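You operate a simulated robot arm through the tools that you are given. There is no shell and no other tool.

You run a simulated robot arm. Do the job below in one go: nothing can be reset, and whatever is moved stays where it is left.

JOB
Put things in order on the top of the wooden table. At the end: the orange tin (marked "SODA") from the top of the wooden table stands where the grey cloth stood; the beige packet from the top of the wooden table stands where the orange tin stood; the white tub from the top of the wooden table stands on top of the closed white carton; the grey cloth stands where the white tub stood; whatever was shut is shut again. Leave all else as you found it, and nothing knocked over.

It is judged by the outcome, as a careful person would: the job done as asked, and still so three seconds after it is handed in. It fails if anything else is knocked over, pushed out of place, dropped, spilled or broken. Flat cloth is picked up by pressing the open fingertips on it (5 to 10 N) and closing them slowly along it; thin cloth reads only 2 to 8 mm in the jaws.

ROBOT AND FRAMES
A 6-joint arm with a two-finger parallel gripper, fixed in place. Base frame: the origin is on the floor under the middle of its stand, x ahead of it, y to its left, z up; the work surface is at about z = 0.85. Lengths are in m, angles in degrees, forces in N, time in s.
With the tool pointing down near the work surface it reaches from about 0.24 to 0.64 m from the base axis. Its first joint turns from -66.0 to 66.0 degrees. Payload 2.7 kg.
The TCP is the grasp point between the finger pads, 0.023 m short of the fingertips. In the tool frame z runs along the fingers and y along their closing line. The gripper opens to 0.094 m. The fingers are 0.038 m wide and 0.01 m thick; the gripper's body (0.054 by 0.096 m) begins 0.039 m behind the TCP.
Orientation is told as [roll, pitch, yaw] about the base's x, y, z axes, in that order, counted from this pose: with the fingers straight down and closing along the base's y, the tool's x points along the base's -x, its y along +y and its z along -z.

CONTROLS
- The arm moves only by the tool nudge_tool. Its argument "plan" is text: rows parted by semicolons, each of 7 numbers parted by spaces: the turn, a rotation vector about the base's x, y, z in degrees, then the shift along the base's x, y, z in m, then the gripper command, from -1 (fully open) to 1 (shut), values between in proportion. In form: ax ay az x y z gripper; .... A call has 1 to 20 rows; each row is the pose to reach, as a shift and turn from the pose commanded when the call began. Rows are played at 5 a second. More than 0.05 m and 8.6 degrees between two rows, or a gripper value outside its range, and nothing of the call is played. Where a pose cannot be reached the arm comes as near as it can. A force on the tool above 40 N (or 10 N above the force at the start of the call, whichever is more), or a blocked arm, ends the call early, and 0.2 s more pass. The fingers move at their own pace (about 0.045 m/s each) and stop on an object; they squeeze with about 23 N. The grip force told is the motor's: it shows also when the fingers shut on nothing. Time passes only in rows, and 0.2 s behind the last, so rows that repeat a pose let the fingers close. It gives the time, the measured TCP pose, the force on the tool (base axes), the opening and the grip force at its end, in the units of the frame above (readings bear some noise), with the torque about the TCP (base axes, N m) and any sound that the robot's microphone picked up, and new pictures: "pictures" is both (left out), scene, wrist or none.
- Cameras (640 x 400 px; columns grow to the right, rows downward): "scene" is fixed at [0.0764, -0.4306, 1.4069]; the picture's right is [0.78, -0.62, 0.00], its down [-0.33, -0.41, -0.85] and it looks along [0.53, 0.67, -0.53] (base axes); focal length 357 px, centre (320, 200). "wrist" rides on the gripper at [0.087, 0.016, -0.074] in the tool frame; the picture's right is [-0.18, 0.98, 0.00], its down [-0.58, -0.11, -0.81] and it looks along [-0.79, -0.15, 0.59] (tool axes); focal length 243 px, centre (320, 200). There is no depth. A picture from a camera that has moved, and an enlarged one, comes with that camera's place and axes in the base frame and with its lens.
- close_up(camera, box): a new picture of the part [left, top, right, bottom] of that camera's present view, enlarged. The clock stands still meanwhile.
- hand_in(): hands the job in; it is judged then, once.

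Nothing tells you positions but the pictures and the camera data. Unless the task says otherwise, let go and move clear before handing in.

The tools are called after "Emit:" by a JSON object that holds its "method" and its "body". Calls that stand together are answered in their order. nudge_tool: Moves the arm, as the interface text tells. Its arguments: {"type":"object","properties":{"plan":{"type":"string"},"pictures":{"type":"string","enum":["both","scene","wrist","none"]}},"required":["plan"]} The other tools are called the same way: close_up (camera, box) takes an enlarged picture of a part of a camera's view; hand_in () hands the job in.

At the start:

```text
time: 0.0
tool_pos: [0.3849, 0.2492, 1.1849]
ee_rot: [0.1, 0.0, 0.1]
force: [0.0, -0.1, -0.4]
ft_torque: [-0.01, 0.02, 0.01]
grip_width: 0.0942
grasp_force: 0.1
```

scene: 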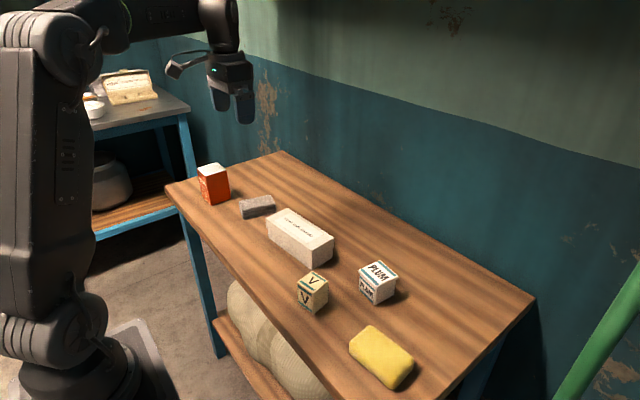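
wrist: 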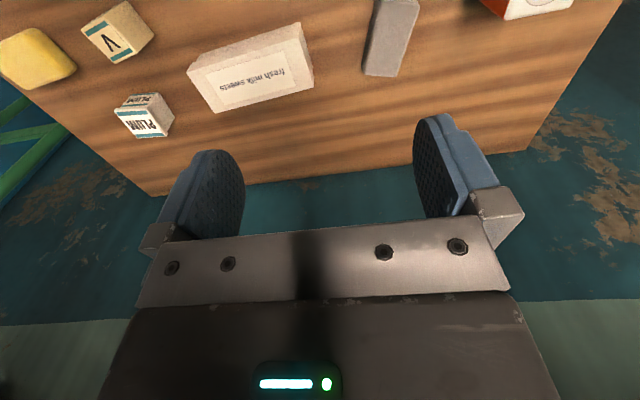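

I see a wooden table with an orange tin, a grey folded cloth, a white carton, a beige packet ("V"), a white tub ("PLUM") and a yellow sponge. First I'll take enlarged views to locate each one.

Emit:
{"method": "close_up", "body": {"camera": "scene", "box": [180, 140, 340, 240]}}

Emit:
{"method": "close_up", "body": {"camera": "scene", "box": [260, 240, 420, 340]}}

Emit:
{"method": "close_up", "body": {"camera": "wrist", "box": [0, 0, 320, 200]}}

Emit:
{"method": "close_up", "body": {"camera": "wrist", "box": [320, 0, 640, 200]}}

```text
4.00 times, centred on (260, 190) of scene
camera zoom: at [0.0764, -0.4306, 1.4069], right [0.78, -0.62, 0.0], down [-0.33, -0.41, -0.85], along [0.53, 0.67, -0.53], focal length 1427 px, centre (560, 240)
```

zoom: 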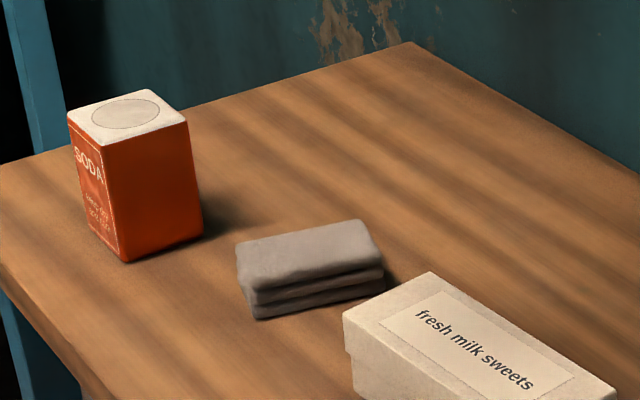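

```text
4.00 times, centred on (340, 290) of scene
camera zoom: at [0.0764, -0.4306, 1.4069], right [0.78, -0.62, 0.0], down [-0.33, -0.41, -0.85], along [0.53, 0.67, -0.53], focal length 1427 px, centre (240, -160)
```

zoom: 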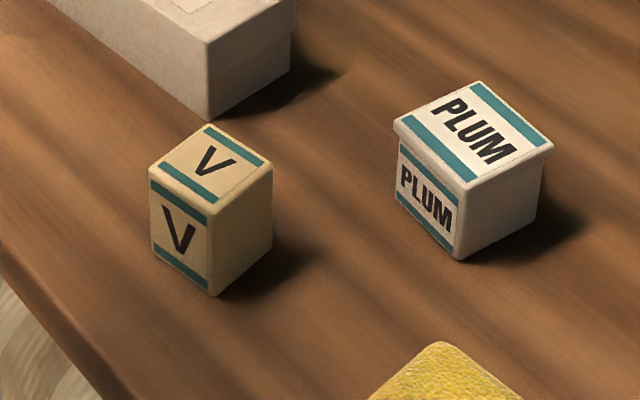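

```text
2.00 times, centred on (160, 100) of wrist
camera zoom: at [0.2979, 0.2665, 1.2597], right [0.18, 0.98, 0.0], down [0.58, -0.11, 0.81], along [0.79, -0.15, -0.59], focal length 485 px, centre (640, 400)
```

zoom: 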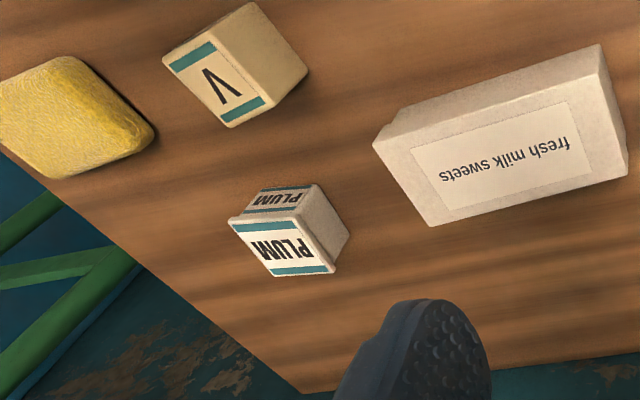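

```text
2.00 times, centred on (480, 100) of wrist
camera zoom: at [0.2979, 0.2665, 1.2597], right [0.18, 0.98, 0.0], down [0.58, -0.11, 0.81], along [0.79, -0.15, -0.59], focal length 485 px, centre (0, 400)
```

zoom: 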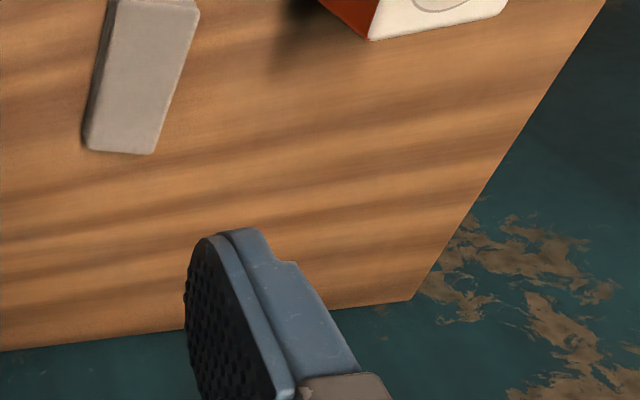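

The layout computes cleanly so far: tin near (0.40, 0.477), cloth near (0.461, 0.335), packet near (0.379, -0.027) and tub near (0.498, -0.088). Next I want sharper views of the carton, the tub lid and the fingers.

Emit:
{"method": "close_up", "body": {"camera": "scene", "box": [250, 198, 346, 258]}}

Emit:
{"method": "close_up", "body": {"camera": "scene", "box": [250, 218, 346, 278]}}

Emit:
{"method": "close_up", "body": {"camera": "scene", "box": [350, 255, 406, 310]}}

Emit:
{"method": "close_up", "body": {"camera": "wrist", "box": [120, 100, 320, 300]}}

Emit:
{"method": "close_up", "body": {"camera": "wrist", "box": [90, 75, 190, 145]}}

Emit:
{"method": "close_up", "body": {"camera": "scene", "box": [190, 155, 246, 211]}}

Emit:
{"method": "close_up", "body": {"camera": "scene", "box": [150, 30, 270, 130]}}

```text
6.67 times, centred on (298, 228) of scene
camera zoom: at [0.0764, -0.4306, 1.4069], right [0.78, -0.62, 0.0], down [-0.33, -0.41, -0.85], along [0.53, 0.67, -0.53], focal length 2379 px, centre (467, 13)
```

zoom: 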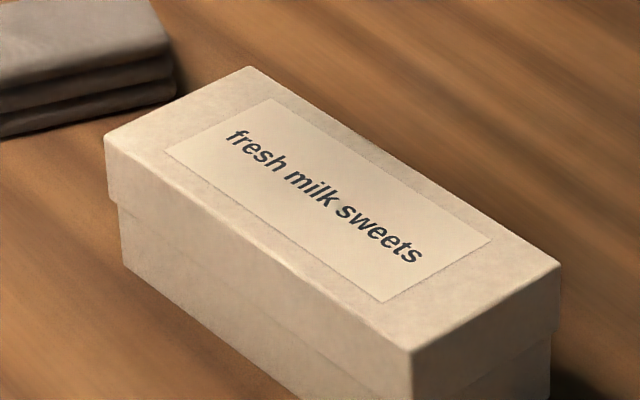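

```text
6.67 times, centred on (298, 248) of scene
camera zoom: at [0.0764, -0.4306, 1.4069], right [0.78, -0.62, 0.0], down [-0.33, -0.41, -0.85], along [0.53, 0.67, -0.53], focal length 2379 px, centre (467, -120)
```

zoom: 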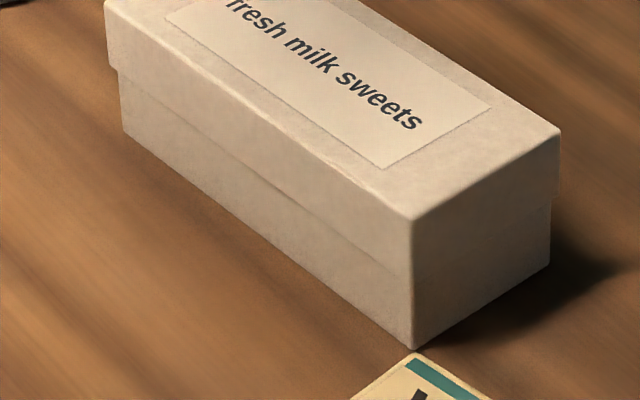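

```text
7.27 times, centred on (378, 282) of scene
camera zoom: at [0.0764, -0.4306, 1.4069], right [0.78, -0.62, 0.0], down [-0.33, -0.41, -0.85], along [0.53, 0.67, -0.53], focal length 2595 px, centre (-102, -400)
```

zoom: 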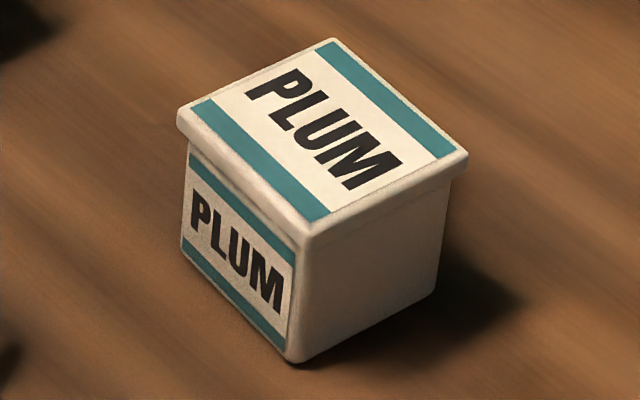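

```text
2.00 times, centred on (220, 200) of wrist
camera zoom: at [0.2979, 0.2665, 1.2597], right [0.18, 0.98, 0.0], down [0.58, -0.11, 0.81], along [0.79, -0.15, -0.59], focal length 485 px, centre (520, 200)
```

zoom: 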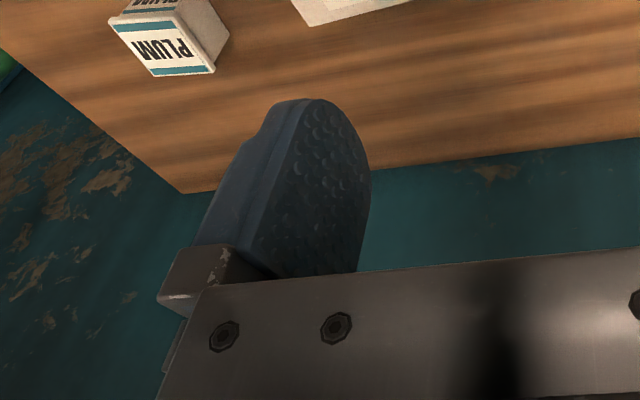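

```text
5.71 times, centred on (140, 110) of wrist
camera zoom: at [0.2979, 0.2665, 1.2597], right [0.18, 0.98, 0.0], down [0.58, -0.11, 0.81], along [0.79, -0.15, -0.59], focal length 1386 px, centre (1349, 714)
```

zoom: 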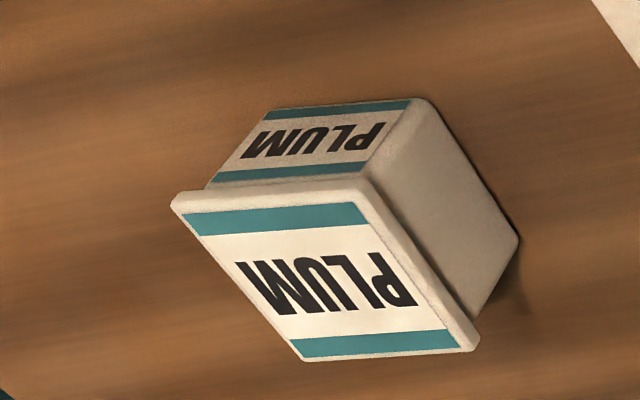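

```text
7.14 times, centred on (218, 183) of scene
camera zoom: at [0.0764, -0.4306, 1.4069], right [0.78, -0.62, 0.0], down [-0.33, -0.41, -0.85], along [0.53, 0.67, -0.53], focal length 2549 px, centre (1049, 321)
```

zoom: 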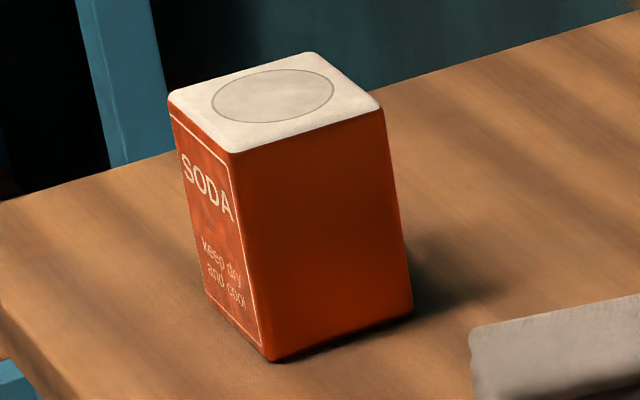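

```text
4.00 times, centred on (210, 80) of scene
camera zoom: at [0.0764, -0.4306, 1.4069], right [0.78, -0.62, 0.0], down [-0.33, -0.41, -0.85], along [0.53, 0.67, -0.53], focal length 1427 px, centre (760, 680)
```

zoom: 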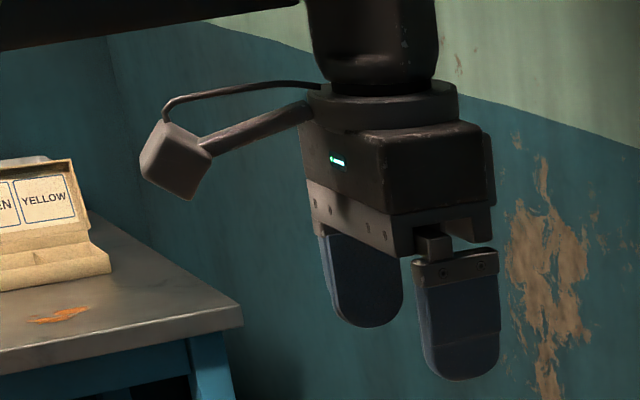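

I'm reading the tub with a slightly overhanging lid, centred near (0.498, -0.088), turned about -6° with its top at about 0.907. The carton top is centred near (0.4585, 0.1315) at about 0.91. I'm moving above the tub with the fingers open to check alignment.

Emit:
{"method": "nudge_tool", "body": {"plan": "0 0 -0.67 0.0126 -0.0374 -0.0206 -1; 0 0 -1.33 0.0251 -0.0749 -0.0411 -1; 0 0 -2 0.0377 -0.1123 -0.0617 -1; 0 0 -2.67 0.0502 -0.1498 -0.0822 -1; 0 0 -3.33 0.0628 -0.1872 -0.1028 -1; 0 0 -4 0.0753 -0.2247 -0.1233 -1; 0 0 -4.67 0.0879 -0.2621 -0.1439 -1; 0 0 -5.33 0.1004 -0.2996 -0.1644 -1; 0 0 -6 0.113 -0.337 -0.185 -1; 0 0 -6 0.113 -0.337 -0.185 -1", "pictures": "both"}}

```text
time: 2.2
tool_pos: [0.4982, -0.0865, 0.9999]
ee_rot: [0.1, -0.1, -5.9]
force: [0.1, -0.7, -0.4]
ft_torque: [-0.02, -0.02, -0.01]
grip_width: 0.0941
grasp_force: 0.1
camera wrist: at [0.415, -0.0598, 1.0747], right [0.28, 0.96, 0.0], down [0.57, -0.17, 0.81], along [0.77, -0.23, -0.59], focal length 243 px, centre (320, 200)
```

scene: 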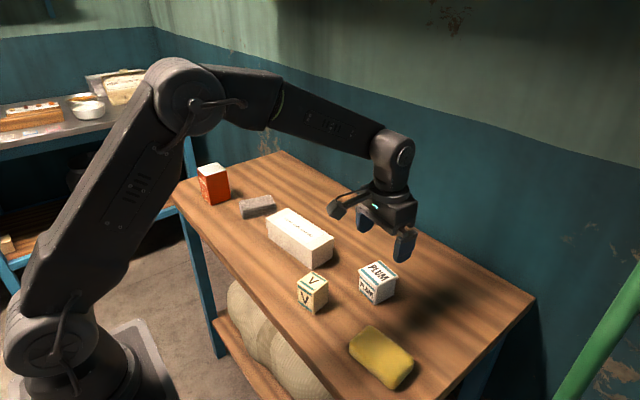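
wrist: 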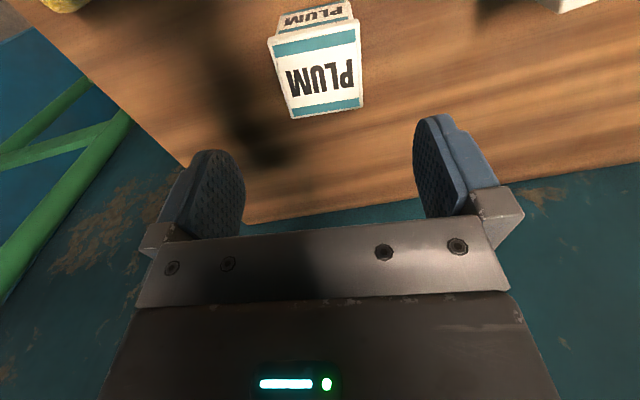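

The tub's lid sits almost centred under the tool and aligned with it. I'm going straight down now, with the fingertips about 6 mm off the table.

Emit:
{"method": "nudge_tool", "body": {"plan": "0 0 0 -0.001 0 -0.03 -1; 0 0 0 -0.002 0.001 -0.06 -1; 0 0 0 -0.002 0.001 -0.09 -1; 0 0 0 -0.002 0.001 -0.105 -1; 0 0 0 -0.002 0.001 -0.12 -1; 0 0 0 -0.002 0.001 -0.12 -1", "pictures": "both"}}

```text
time: 3.6
tool_pos: [0.4954, -0.0856, 0.8791]
ee_rot: [0.1, 0.0, -5.9]
force: [-0.3, 0.8, -0.5]
ft_torque: [0.0, -0.03, -0.02]
grip_width: 0.094
grasp_force: 0.0
camera wrist: at [0.4114, -0.0592, 0.9547], right [0.28, 0.96, 0.0], down [0.57, -0.17, 0.81], along [0.77, -0.23, -0.59], focal length 243 px, centre (320, 200)
```

scene: 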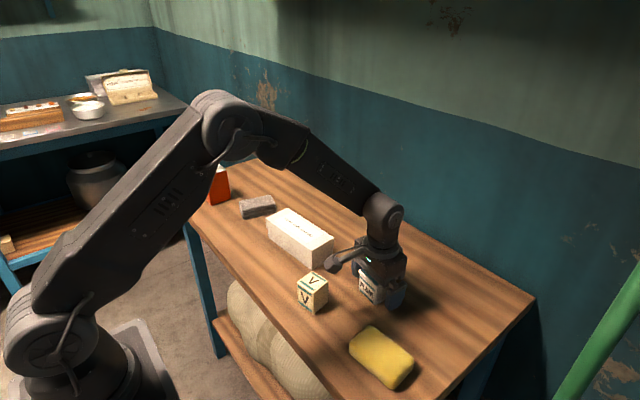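
wrist: 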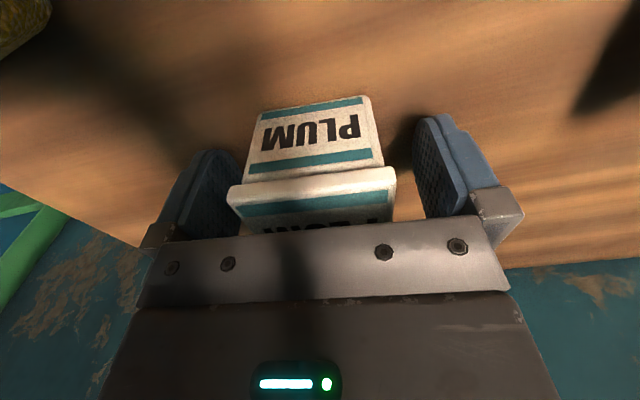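

The tub sits between the pads. I'm closing the fingers on it without moving the arm.

Emit:
{"method": "nudge_tool", "body": {"plan": "0 0 0 0 0 0 -0.2; 0 0 0 0 0 0 0.2; 0 0 0 0 0 0 0.6; 0 0 0 0 0 0 1; 0 0 0 0 0 0 1", "pictures": "wrist"}}

```text
time: 4.8
tool_pos: [0.4946, -0.0858, 0.8811]
ee_rot: [0.0, 0.0, -5.9]
force: [-0.5, -0.3, 0.1]
ft_torque: [0.04, -0.07, 0.01]
grip_width: 0.0575
grasp_force: 23.0
camera wrist: at [0.4114, -0.0591, 0.955], right [0.28, 0.96, 0.0], down [0.57, -0.17, 0.81], along [0.77, -0.23, -0.59], focal length 243 px, centre (320, 200)
```

wrist: 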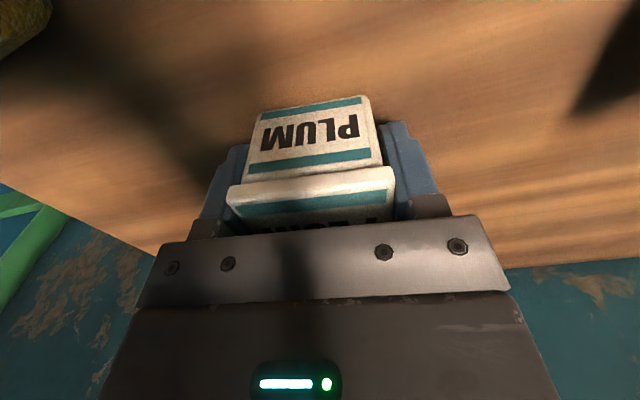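

The jaws read 57.5 mm, so they are holding the lid's rim. I'll lift just 8 mm to test whether the tub comes up with its lid.

Emit:
{"method": "nudge_tool", "body": {"plan": "0 0 0 0 0 0.003 1; 0 0 0 0 0 0.006 1; 0 0 0 0 0 0.008 1; 0 0 0 0 0 0.008 1", "pictures": "both"}}

Emit:
{"method": "close_up", "body": {"camera": "scene", "box": [330, 240, 430, 320]}}

Emit:
{"method": "close_up", "body": {"camera": "wrist", "box": [200, 80, 420, 250]}}

```text
time: 5.8
tool_pos: [0.4961, -0.0858, 0.8882]
ee_rot: [0.1, 0.1, -5.9]
force: [-0.6, -0.7, -2.1]
ft_torque: [0.03, 0.01, 0.01]
grip_width: 0.0571
grasp_force: 22.9
camera wrist: at [0.4117, -0.0605, 0.9625], right [0.28, 0.96, 0.0], down [0.57, -0.17, 0.81], along [0.77, -0.23, -0.59], focal length 243 px, centre (320, 200)
```

scene: 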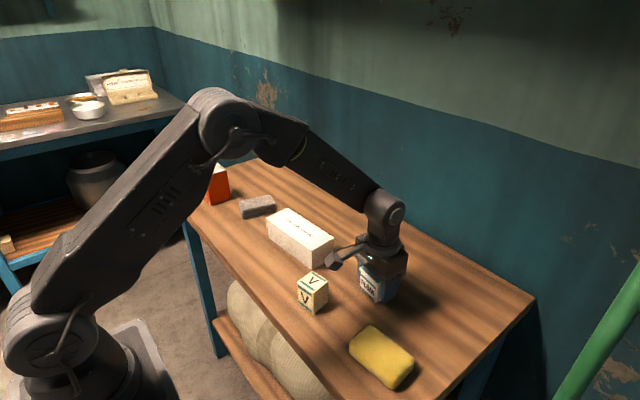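
wrist: 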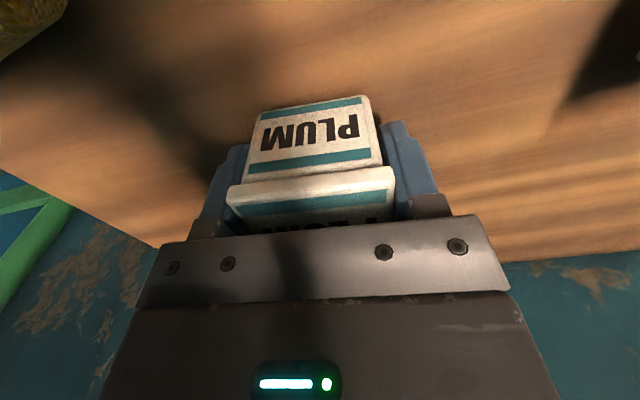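

```text
5.00 times, centred on (380, 280) of scene
camera zoom: at [0.0765, -0.4306, 1.4069], right [0.78, -0.62, 0.0], down [-0.33, -0.41, -0.85], along [0.53, 0.67, -0.53], focal length 1784 px, centre (20, -200)
```

zoom: 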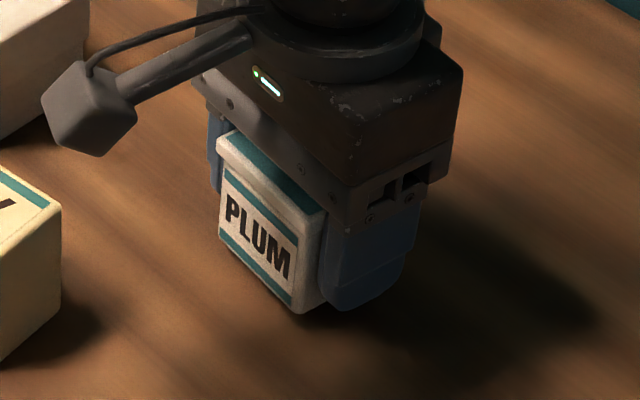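

```text
2.35 times, centred on (310, 165) of wrist
camera zoom: at [0.4117, -0.0605, 0.9625], right [0.28, 0.96, 0.0], down [0.57, -0.17, 0.81], along [0.77, -0.23, -0.59], focal length 571 px, centre (344, 282)
```

zoom: 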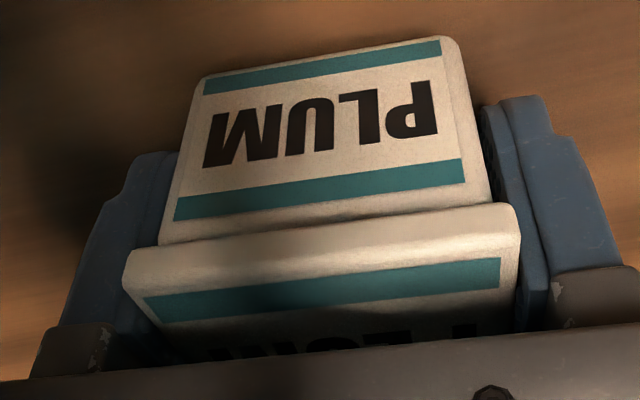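

The weight registers and the tub rose together with its lid. I'm lifting clear and carrying it over the carton's centre near (0.4585, 0.1315), turned to match the carton.

Emit:
{"method": "nudge_tool", "body": {"plan": "0 0 0 0 0 0.03 1; 0 0 0 0 0 0.06 1; 0 0 0 0 0 0.09 1; 0 0 0 0 0 0.112 1; 0 0 1.8 -0.0063 0.0362 0.112 1; 0 0 3.6 -0.0125 0.0724 0.112 1; 0 0 5.5 -0.0188 0.1087 0.112 1; 0 0 7.3 -0.025 0.1449 0.112 1; 0 0 9.1 -0.0313 0.1811 0.112 1; 0 0 10.9 -0.0375 0.2173 0.112 1; 0 0 10.9 -0.0375 0.2173 0.112 1; 0 0 10.9 -0.0375 0.2173 0.09 1; 0 0 10.9 -0.0375 0.2173 0.075 1; 0 0 10.9 -0.0375 0.2173 0.075 1", "pictures": "both"}}

Emit:
{"method": "close_up", "body": {"camera": "scene", "box": [240, 180, 368, 260]}}

```text
time: 8.8
tool_pos: [0.4572, 0.1303, 0.9619]
ee_rot: [0.2, 0.0, 5.0]
force: [0.0, 0.1, 0.7]
ft_torque: [0.03, 0.02, 0.0]
grip_width: 0.0001
grasp_force: 22.9
camera wrist: at [0.3696, 0.1402, 1.0368], right [0.1, 1.0, 0.0], down [0.59, -0.06, 0.81], along [0.8, -0.08, -0.59], focal length 243 px, centre (320, 200)
```

scene: 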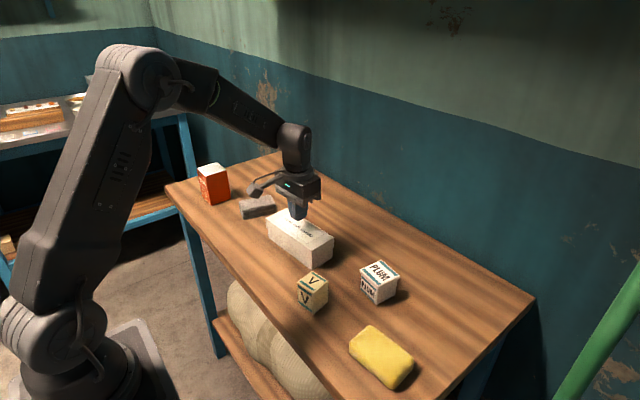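
wrist: 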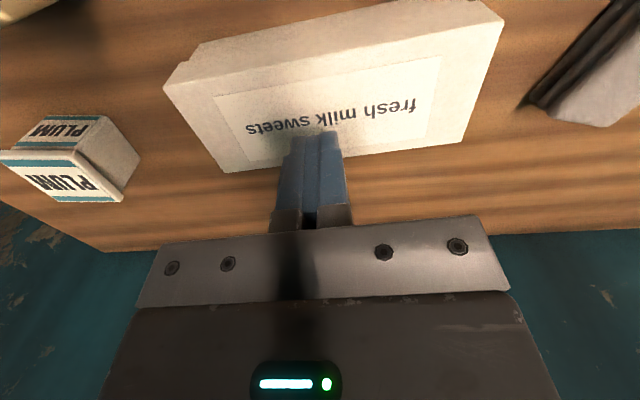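

```text
5.00 times, centred on (304, 220) of scene
camera zoom: at [0.0764, -0.4306, 1.4069], right [0.78, -0.62, 0.0], down [-0.33, -0.41, -0.85], along [0.53, 0.67, -0.53], focal length 1784 px, centre (400, 100)
```

zoom: 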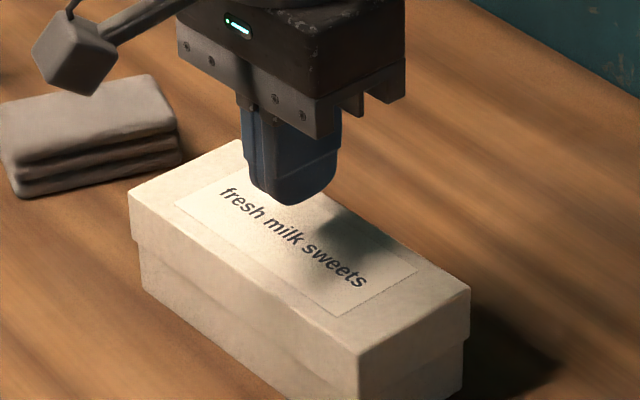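

The tub slipped out of the jaws on the way, and it appears to be standing near its old place. I'm looking closely at its state before doing anything else.

Emit:
{"method": "close_up", "body": {"camera": "scene", "box": [350, 255, 406, 310]}}

Emit:
{"method": "close_up", "body": {"camera": "wrist", "box": [0, 100, 160, 220]}}

```text
7.27 times, centred on (378, 282) of scene
camera zoom: at [0.0764, -0.4306, 1.4069], right [0.78, -0.62, 0.0], down [-0.33, -0.41, -0.85], along [0.53, 0.67, -0.53], focal length 2595 px, centre (-102, -400)
```

zoom: 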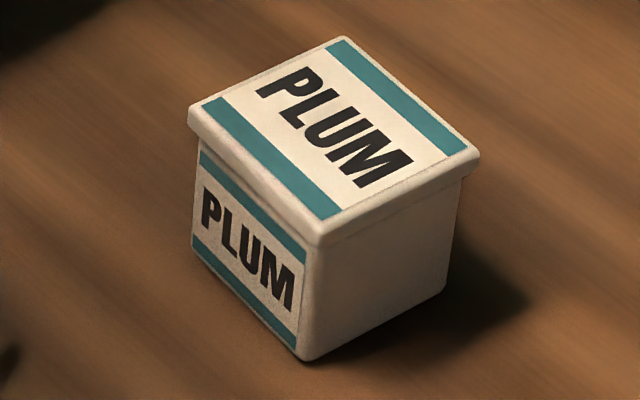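

```text
3.33 times, centred on (80, 160) of wrist
camera zoom: at [0.3696, 0.1402, 1.0368], right [0.1, 1.0, 0.0], down [0.59, -0.06, 0.81], along [0.8, -0.08, -0.59], focal length 809 px, centre (1120, 333)
```

zoom: 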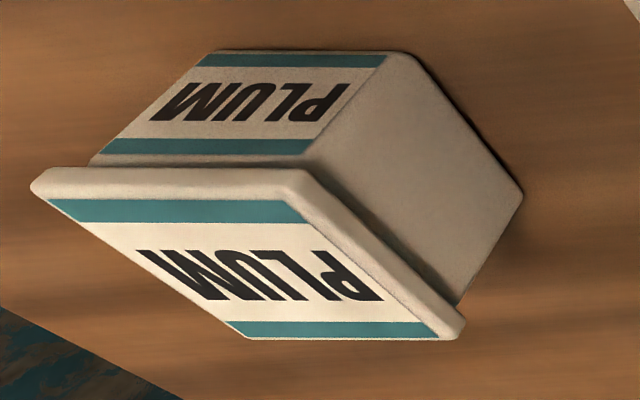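

The tub is upright with its lid on, about 2 mm from where it was and turned roughly 2-3°. I think the rim slipped because it was only at the top edge of the pads, so this time I'll put the lid rim in the middle of the pads and lift more gently.

Emit:
{"method": "nudge_tool", "body": {"plan": "0 0 0 0 0 0.03 1; 0 0 0 0 0 0.05 0.3; 0 0 -2.2 0.0066 -0.0366 0.05 -0.4; 0 0 -4.4 0.0132 -0.0732 0.05 -1; 0 0 -6.6 0.0198 -0.1098 0.05 -1; 0 0 -8.8 0.0264 -0.1463 0.05 -1; 0 0 -11 0.033 -0.1829 0.05 -1; 0 0 -12.8 0.0396 -0.2195 0.045 -1; 0 0 -12.8 0.0396 -0.2195 0.03 -1; 0 0 -12.8 0.0396 -0.2195 0.03 -1", "pictures": "both"}}

```text
time: 11.0
tool_pos: [0.4961, -0.0914, 0.9955]
ee_rot: [0.1, 0.0, -7.7]
force: [-0.5, 0.1, -0.1]
ft_torque: [-0.01, 0.0, -0.03]
grip_width: 0.094
grasp_force: 0.1
camera wrist: at [0.4132, -0.0624, 1.0702], right [0.32, 0.95, 0.0], down [0.56, -0.19, 0.81], along [0.77, -0.25, -0.59], focal length 243 px, centre (320, 200)
```

scene: 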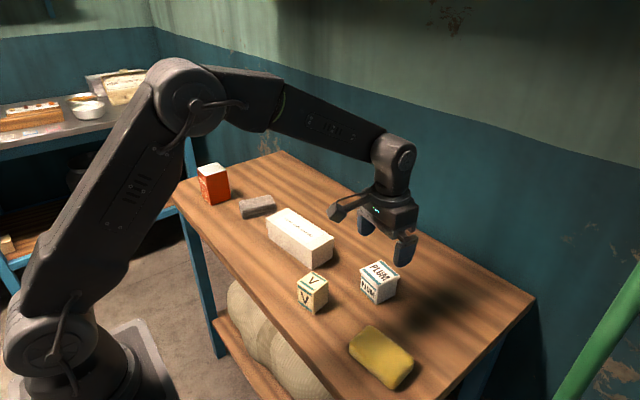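
wrist: 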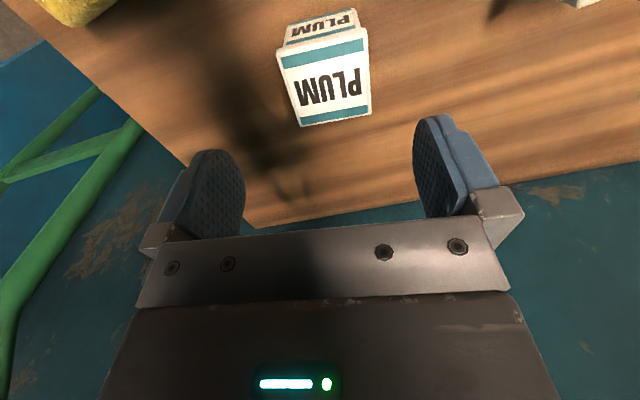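

I'm checking the tub's offset from the tool axis in an enlarged wrist view before descending.

Emit:
{"method": "close_up", "body": {"camera": "wrist", "box": [240, 0, 400, 130]}}

Emit:
{"method": "close_up", "body": {"camera": "scene", "box": [350, 255, 406, 310]}}

```text
3.08 times, centred on (320, 65) of wrist
camera zoom: at [0.4132, -0.0624, 1.0702], right [0.32, 0.95, 0.0], down [0.56, -0.19, 0.81], along [0.77, -0.25, -0.59], focal length 746 px, centre (320, 615)
```

zoom: 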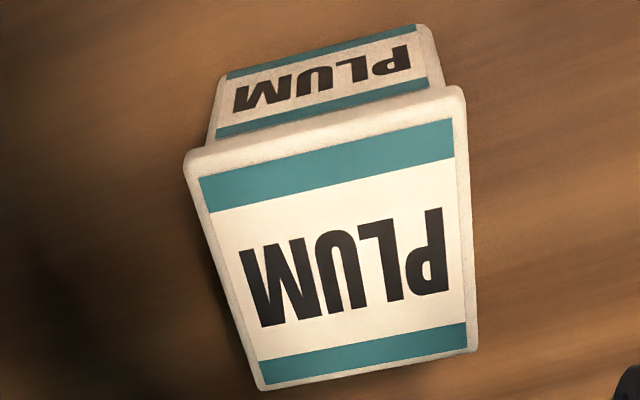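

```text
7.27 times, centred on (378, 282) of scene
camera zoom: at [0.0764, -0.4306, 1.4069], right [0.78, -0.62, 0.0], down [-0.33, -0.41, -0.85], along [0.53, 0.67, -0.53], focal length 2595 px, centre (-102, -400)
```

zoom: 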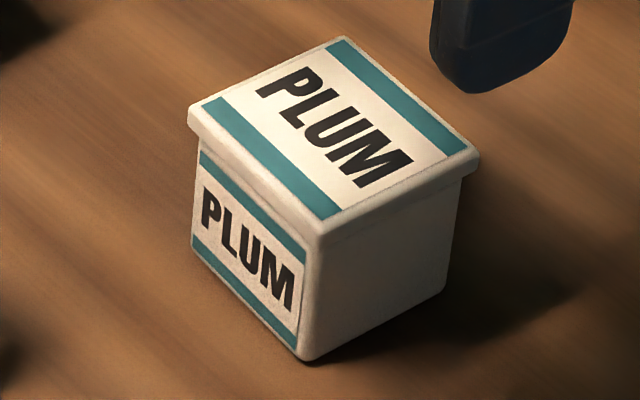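

In this view the tub is about 7 mm to the +y side of the tool axis and 2-3 mm ahead of it. I'll correct that while dropping to just above the lid, then check again.

Emit:
{"method": "nudge_tool", "body": {"plan": "0 0 0.5 0.001 0.003 -0.02 -1; 0 0 1 0.002 0.006 -0.04 -1; 0 0 1 0.002 0.006 -0.05 -1; 0 0 1 0.002 0.006 -0.05 -1; 0 0 1 0.002 0.006 -0.05 -1", "pictures": "wrist"}}

Emit:
{"method": "close_up", "body": {"camera": "wrist", "box": [200, 60, 440, 210]}}

```text
time: 12.2
tool_pos: [0.5005, -0.0837, 0.9434]
ee_rot: [0.1, 0.0, -6.8]
force: [-0.1, 0.5, 0.0]
ft_torque: [0.0, 0.01, 0.0]
grip_width: 0.0938
grasp_force: 0.1
camera wrist: at [0.4164, -0.0564, 1.0188], right [0.3, 0.95, 0.0], down [0.56, -0.18, 0.81], along [0.77, -0.24, -0.59], focal length 243 px, centre (320, 200)
```

wrist: 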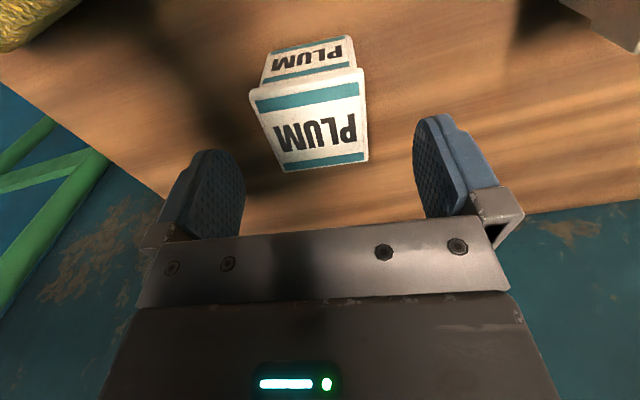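

```text
2.67 times, centred on (320, 135) of wrist
camera zoom: at [0.4164, -0.0564, 1.0188], right [0.3, 0.95, 0.0], down [0.56, -0.18, 0.81], along [0.77, -0.24, -0.59], focal length 647 px, centre (320, 373)
```

zoom: 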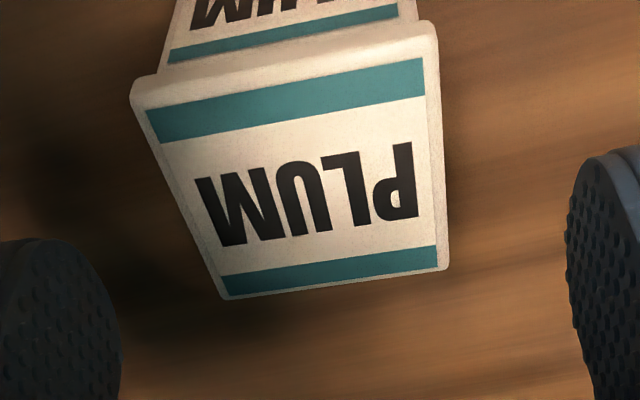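

The tub is now centred under the jaws within about 1 mm. I'm lowering so the lid rim sits in the middle of the pads, then closing gently.

Emit:
{"method": "nudge_tool", "body": {"plan": "0 0 0 0 0 -0.02 -1; 0 0 0 0 0 -0.035 -1; 0 0 0 0 0 -0.045 -1; 0 0 0 0 0 -0.045 -1; 0 0 0 0 0 -0.045 -0.2; 0 0 0 0 0 -0.045 0.1; 0 0 0 0 0 -0.045 0.5; 0 0 0 0 0 -0.045 1; 0 0 0 0 0 -0.045 1; 0 0 0 0 0 -0.045 1", "pictures": "both"}}

Emit:
{"method": "close_up", "body": {"camera": "scene", "box": [340, 240, 420, 310]}}

Emit:
{"method": "close_up", "body": {"camera": "wrist", "box": [200, 80, 440, 250]}}

```text
time: 14.4
tool_pos: [0.5006, -0.0817, 0.8985]
ee_rot: [0.2, 0.0, -6.8]
force: [0.6, 0.9, 0.6]
ft_torque: [0.0, -0.02, -0.01]
grip_width: 0.0573
grasp_force: 23.1
camera wrist: at [0.4164, -0.0551, 0.9735], right [0.3, 0.95, 0.0], down [0.56, -0.18, 0.81], along [0.77, -0.24, -0.59], focal length 243 px, centre (320, 200)
```

scene: 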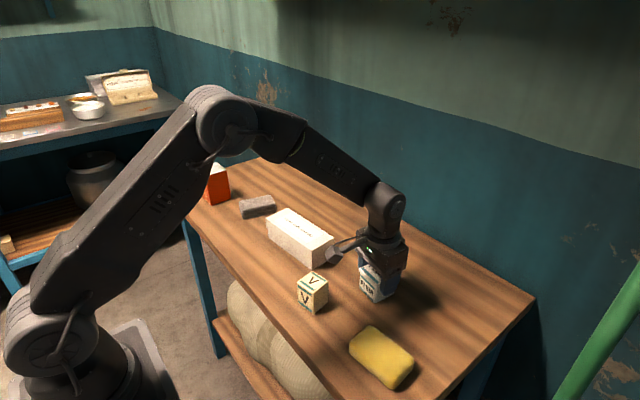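
wrist: 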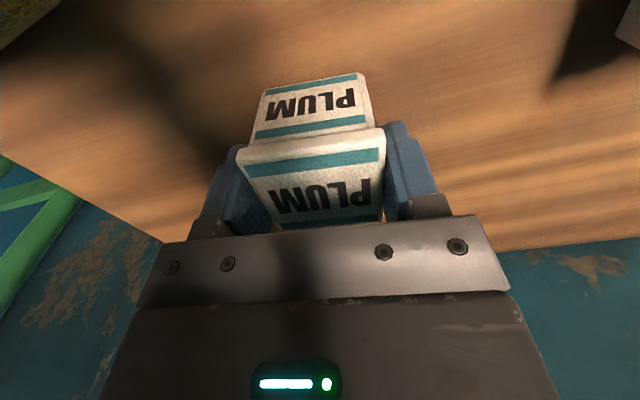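

```text
5.71 times, centred on (380, 275) of scene
camera zoom: at [0.0765, -0.4306, 1.4069], right [0.78, -0.62, 0.0], down [-0.33, -0.41, -0.85], along [0.53, 0.67, -0.53], focal length 2039 px, centre (-23, -229)
```

zoom: 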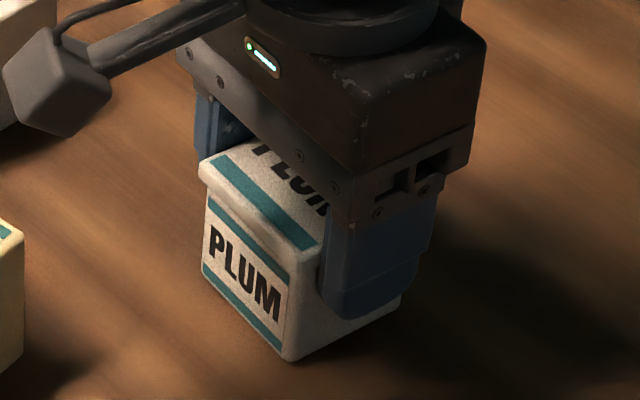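

```text
2.35 times, centred on (320, 165) of wrist
camera zoom: at [0.4164, -0.0551, 0.9735], right [0.3, 0.95, 0.0], down [0.56, -0.18, 0.81], along [0.77, -0.24, -0.59], focal length 571 px, centre (320, 282)
```

zoom: 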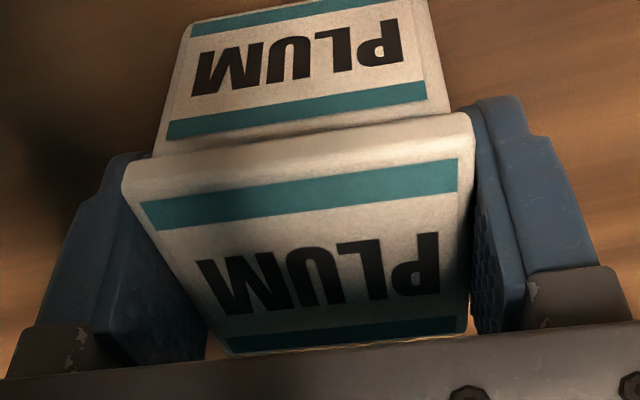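

The rim is now well inside the pads. I'm lifting slowly and watching for slip.

Emit:
{"method": "nudge_tool", "body": {"plan": "0 0 0 0 0 0.002 1; 0 0 0 0 0 0.004 1; 0 0 0 0 0 0.006 1; 0 0 0 0 0 0.008 1; 0 0 0 0 0 0.01 1; 0 0 0 0 0 0.01 1; 0 0 0 0 0 0.01 1; 0 0 0 0 0 0.01 1; 0 0 0 0 0 0.01 1", "pictures": "both"}}

Emit:
{"method": "close_up", "body": {"camera": "wrist", "box": [200, 80, 440, 250]}}

Emit:
{"method": "close_up", "body": {"camera": "scene", "box": [340, 240, 420, 310]}}

```text
time: 16.4
tool_pos: [0.4982, -0.0834, 0.9073]
ee_rot: [0.0, 0.0, -6.8]
force: [-0.1, -0.1, -1.7]
ft_torque: [0.0, -0.02, 0.01]
grip_width: 0.0577
grasp_force: 22.8
camera wrist: at [0.415, -0.0562, 0.9822], right [0.3, 0.95, 0.0], down [0.56, -0.18, 0.81], along [0.77, -0.24, -0.59], focal length 243 px, centre (320, 200)
```

scene: 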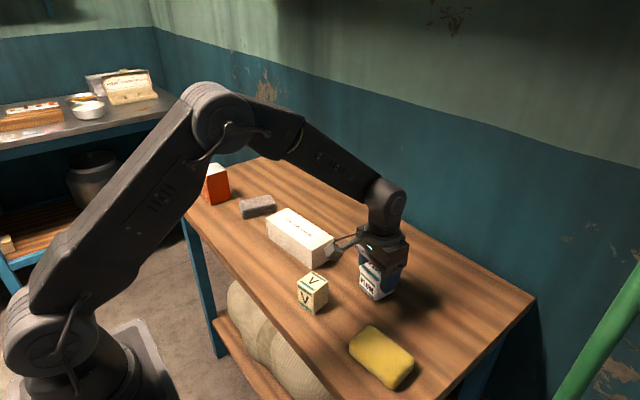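
wrist: 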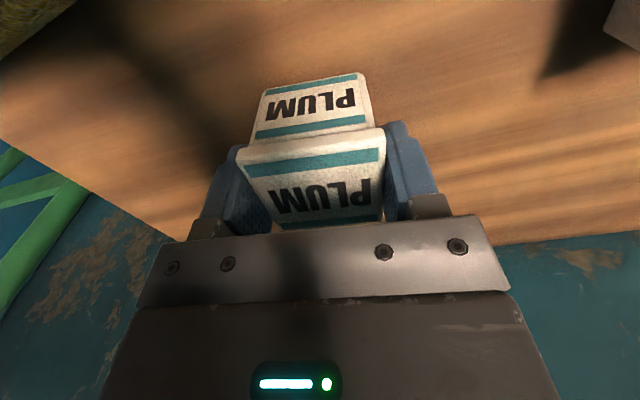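

```text
2.35 times, centred on (320, 165) of wrist
camera zoom: at [0.415, -0.0562, 0.9822], right [0.3, 0.95, 0.0], down [0.56, -0.18, 0.81], along [0.77, -0.24, -0.59], focal length 571 px, centre (320, 282)
```

zoom: 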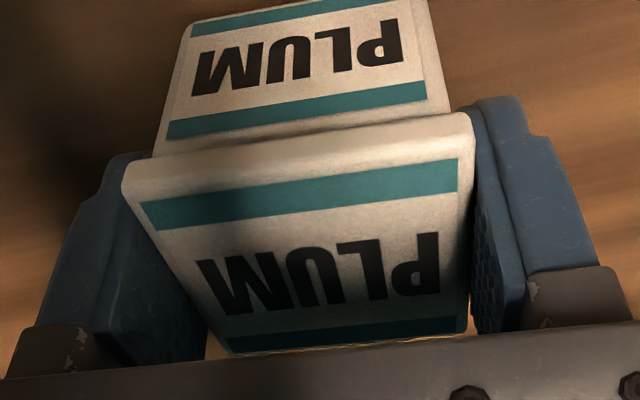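

```text
5.71 times, centred on (380, 275) of scene
camera zoom: at [0.0765, -0.4306, 1.4069], right [0.78, -0.62, 0.0], down [-0.33, -0.41, -0.85], along [0.53, 0.67, -0.53], focal length 2039 px, centre (-23, -229)
```

zoom: 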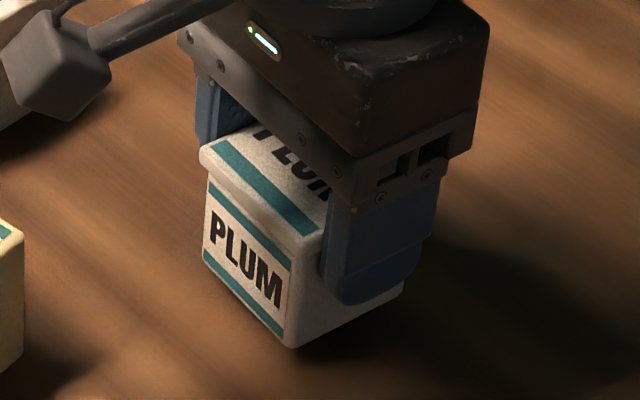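

It's holding with no slip. I'm continuing the gentle lift to clear the carton's top.

Emit:
{"method": "nudge_tool", "body": {"plan": "0 0 0 0 0 0.003 1; 0 0 0 0 0 0.008 1; 0 0 0 0 0 0.014 1; 0 0 0 0 0 0.02 1; 0 0 0 0 0 0.025 1; 0 0 0 0 0 0.028 1; 0 0 0 0 0 0.028 1", "pictures": "wrist"}}

```text
time: 18.0
tool_pos: [0.5004, -0.083, 0.9353]
ee_rot: [0.2, -0.1, -6.8]
force: [0.2, 0.2, -0.7]
ft_torque: [0.01, 0.02, 0.01]
grip_width: 0.0573
grasp_force: 23.1
camera wrist: at [0.4164, -0.056, 1.011], right [0.3, 0.95, 0.0], down [0.56, -0.18, 0.81], along [0.77, -0.24, -0.59], focal length 243 px, centre (320, 200)
```

wrist: 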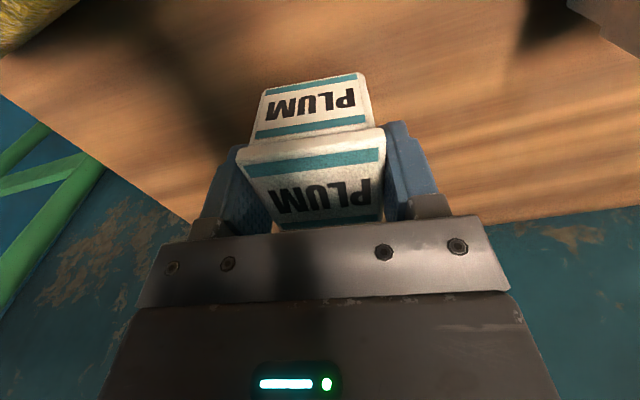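

Still firmly held. I'm finishing the lift and carrying it smoothly over the carton.

Emit:
{"method": "nudge_tool", "body": {"plan": "0 0 0 0 0 0.005 1; 0 0 0 0 0 0.013 1; 0 0 0 0 0 0.023 1; 0 0 0 0 0 0.033 1; 0 0 0 0 0 0.041 1; 0 0 0 0 0 0.046 1; 0 0 0.35 -0.0012 0.0064 0.048 1; 0 0 1.06 -0.0037 0.0193 0.048 1; 0 0 2 -0.0071 0.0365 0.048 1; 0 0 3.07 -0.0108 0.0558 0.048 1; 0 0 4.25 -0.0149 0.0772 0.048 1; 0 0 5.43 -0.0191 0.0987 0.048 1; 0 0 6.6 -0.0232 0.1201 0.048 1; 0 0 7.8 -0.0274 0.1416 0.048 1; 0 0 9 -0.0315 0.163 0.048 1; 0 0 10 -0.0353 0.1823 0.048 1; 0 0 10.9 -0.0382 0.1973 0.048 1; 0 0 11.4 -0.0403 0.2081 0.048 1; 0 0 11.8 -0.0415 0.2145 0.048 1; 0 0 11.8 -0.0415 0.2145 0.048 1", "pictures": "both"}}

Emit:
{"method": "close_up", "body": {"camera": "scene", "box": [240, 170, 368, 270]}}

Emit:
{"method": "close_up", "body": {"camera": "wrist", "box": [120, 0, 520, 250]}}

```text
time: 22.2
tool_pos: [0.4583, 0.1308, 0.9853]
ee_rot: [0.1, -0.1, 5.1]
force: [-0.1, -0.3, -1.0]
ft_torque: [0.02, 0.01, 0.0]
grip_width: 0.0578
grasp_force: 23.3
camera wrist: at [0.3718, 0.1402, 1.0602], right [0.1, 1.0, 0.0], down [0.59, -0.06, 0.81], along [0.8, -0.08, -0.59], focal length 243 px, centre (320, 200)
```

scene: 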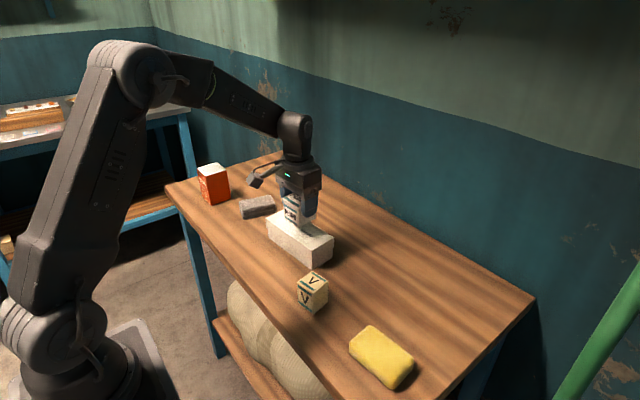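
wrist: 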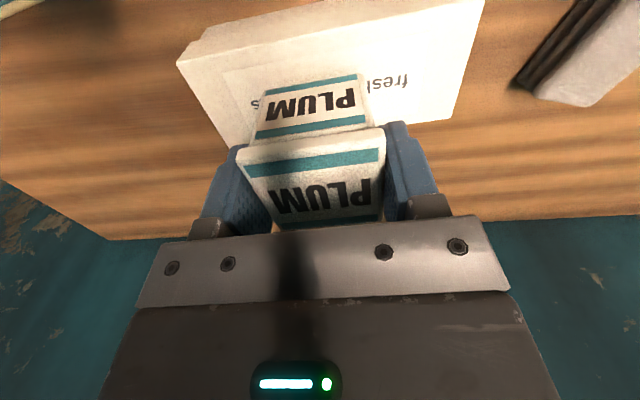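

```text
4.00 times, centred on (304, 220) of scene
camera zoom: at [0.0765, -0.4306, 1.4069], right [0.78, -0.62, 0.0], down [-0.33, -0.41, -0.85], along [0.53, 0.67, -0.53], focal length 1427 px, centre (384, 120)
```

zoom: 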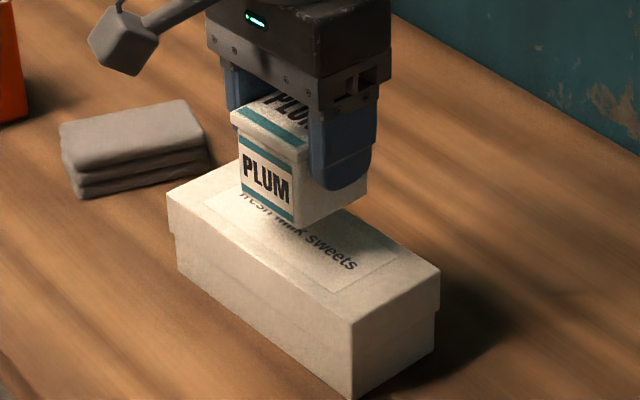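

```text
1.60 times, centred on (320, 125) of wrist
camera zoom: at [0.3718, 0.1402, 1.0602], right [0.1, 1.0, 0.0], down [0.59, -0.06, 0.81], along [0.8, -0.08, -0.59], focal length 388 px, centre (320, 320)
```

zoom: 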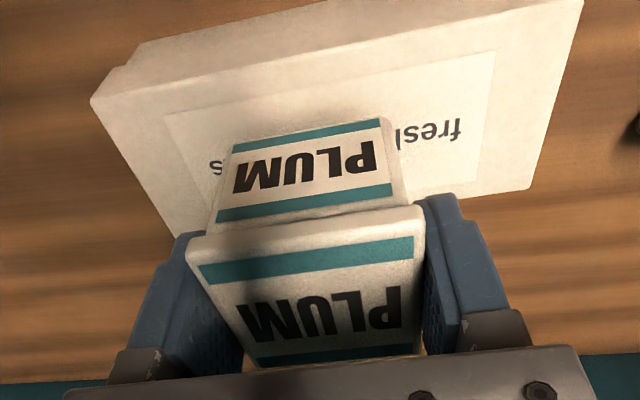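

The tub hangs centred over the carton lid, and the contact height should be near TCP z 0.958. I'm lowering slowly.

Emit:
{"method": "nudge_tool", "body": {"plan": "0 0 0 0 0 -0.006 1; 0 0 0 0 0 -0.012 1; 0 0 0 0 0 -0.017 1; 0 0 0 0 0 -0.02 1; 0 0 0 0 0 -0.022 1; 0 0 0 0 0 -0.023 1; 0 0 0 0 0 -0.023 1", "pictures": "scene"}}

Emit:
{"method": "close_up", "body": {"camera": "scene", "box": [260, 180, 340, 240]}}

```text
time: 23.8
tool_pos: [0.4577, 0.1324, 0.9615]
ee_rot: [0.2, 0.0, 4.9]
force: [0.3, -0.3, -0.2]
ft_torque: [-0.02, 0.04, 0.02]
grip_width: 0.0572
grasp_force: 23.1
```

scene: 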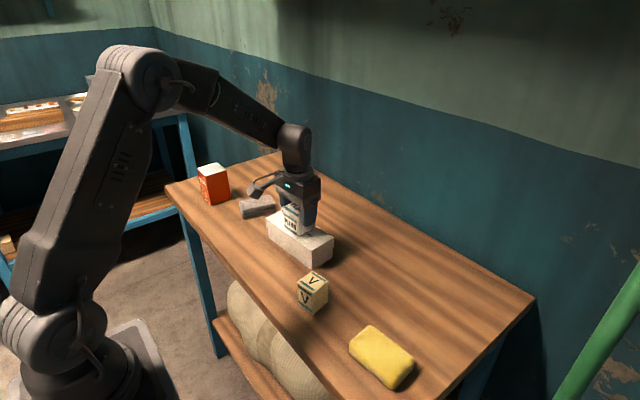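

```text
6.67 times, centred on (300, 210) of scene
camera zoom: at [0.0765, -0.4306, 1.4069], right [0.78, -0.62, 0.0], down [-0.33, -0.41, -0.85], along [0.53, 0.67, -0.53], focal length 2379 px, centre (453, 133)
```

zoom: 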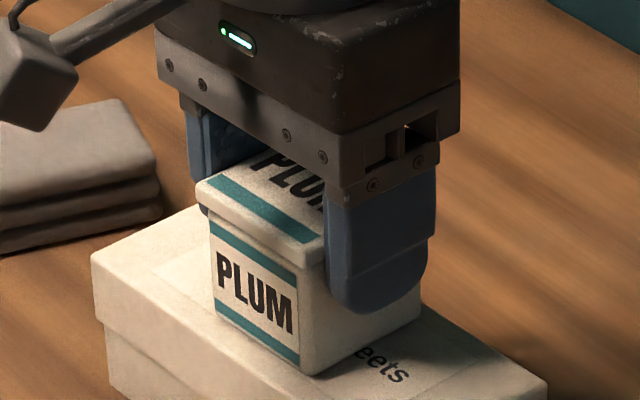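

It's very close to the carton top now. I'm lowering in 1 mm steps and reading the force.

Emit:
{"method": "nudge_tool", "body": {"plan": "0 0 0 0 0 -0.001 1; 0 0 0 0 0 -0.0015 1; 0 0 0 0 0 -0.0015 1", "pictures": "none"}}

```text
time: 24.6
tool_pos: [0.4586, 0.1302, 0.9586]
ee_rot: [0.1, -0.1, 5.0]
force: [-1.3, -0.7, 5.6]
ft_torque: [-0.07, 0.14, 0.03]
grip_width: 0.0577
grasp_force: 22.9
```

Contact with the carton top shows as about 5.6 N. I'm opening the fingers gently now.

Emit:
{"method": "nudge_tool", "body": {"plan": "0 0 0 0 0 0 -0.2; 0 0 0 0 0 0 -0.3; 0 0 0 0 0 0 -0.4; 0 0 0 0 0 0 -0.6; 0 0 0 0 0 0 -0.8; 0 0 0 0 0 0 -0.8", "pictures": "both"}}

Emit:
{"method": "close_up", "body": {"camera": "scene", "box": [260, 180, 340, 240]}}

```text
time: 26.0
tool_pos: [0.4573, 0.1316, 0.9593]
ee_rot: [0.1, 0.0, 5.0]
force: [0.8, 1.0, -0.3]
ft_torque: [0.0, 0.0, -0.02]
grip_width: 0.0851
grasp_force: 0.0
camera wrist: at [0.37, 0.1412, 1.034], right [0.1, 1.0, 0.0], down [0.59, -0.06, 0.81], along [0.8, -0.08, -0.59], focal length 243 px, centre (320, 200)
```

scene: 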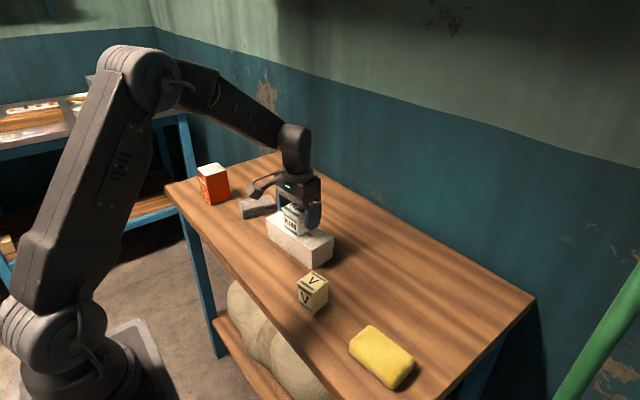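
wrist: 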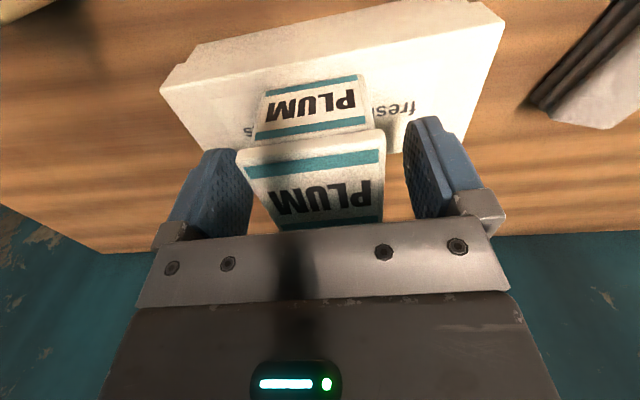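

```text
6.67 times, centred on (300, 210) of scene
camera zoom: at [0.0764, -0.4306, 1.4069], right [0.78, -0.62, 0.0], down [-0.33, -0.41, -0.85], along [0.53, 0.67, -0.53], focal length 2379 px, centre (453, 133)
```

zoom: 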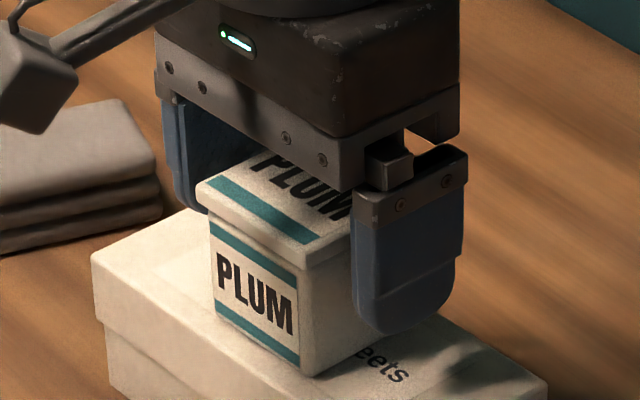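

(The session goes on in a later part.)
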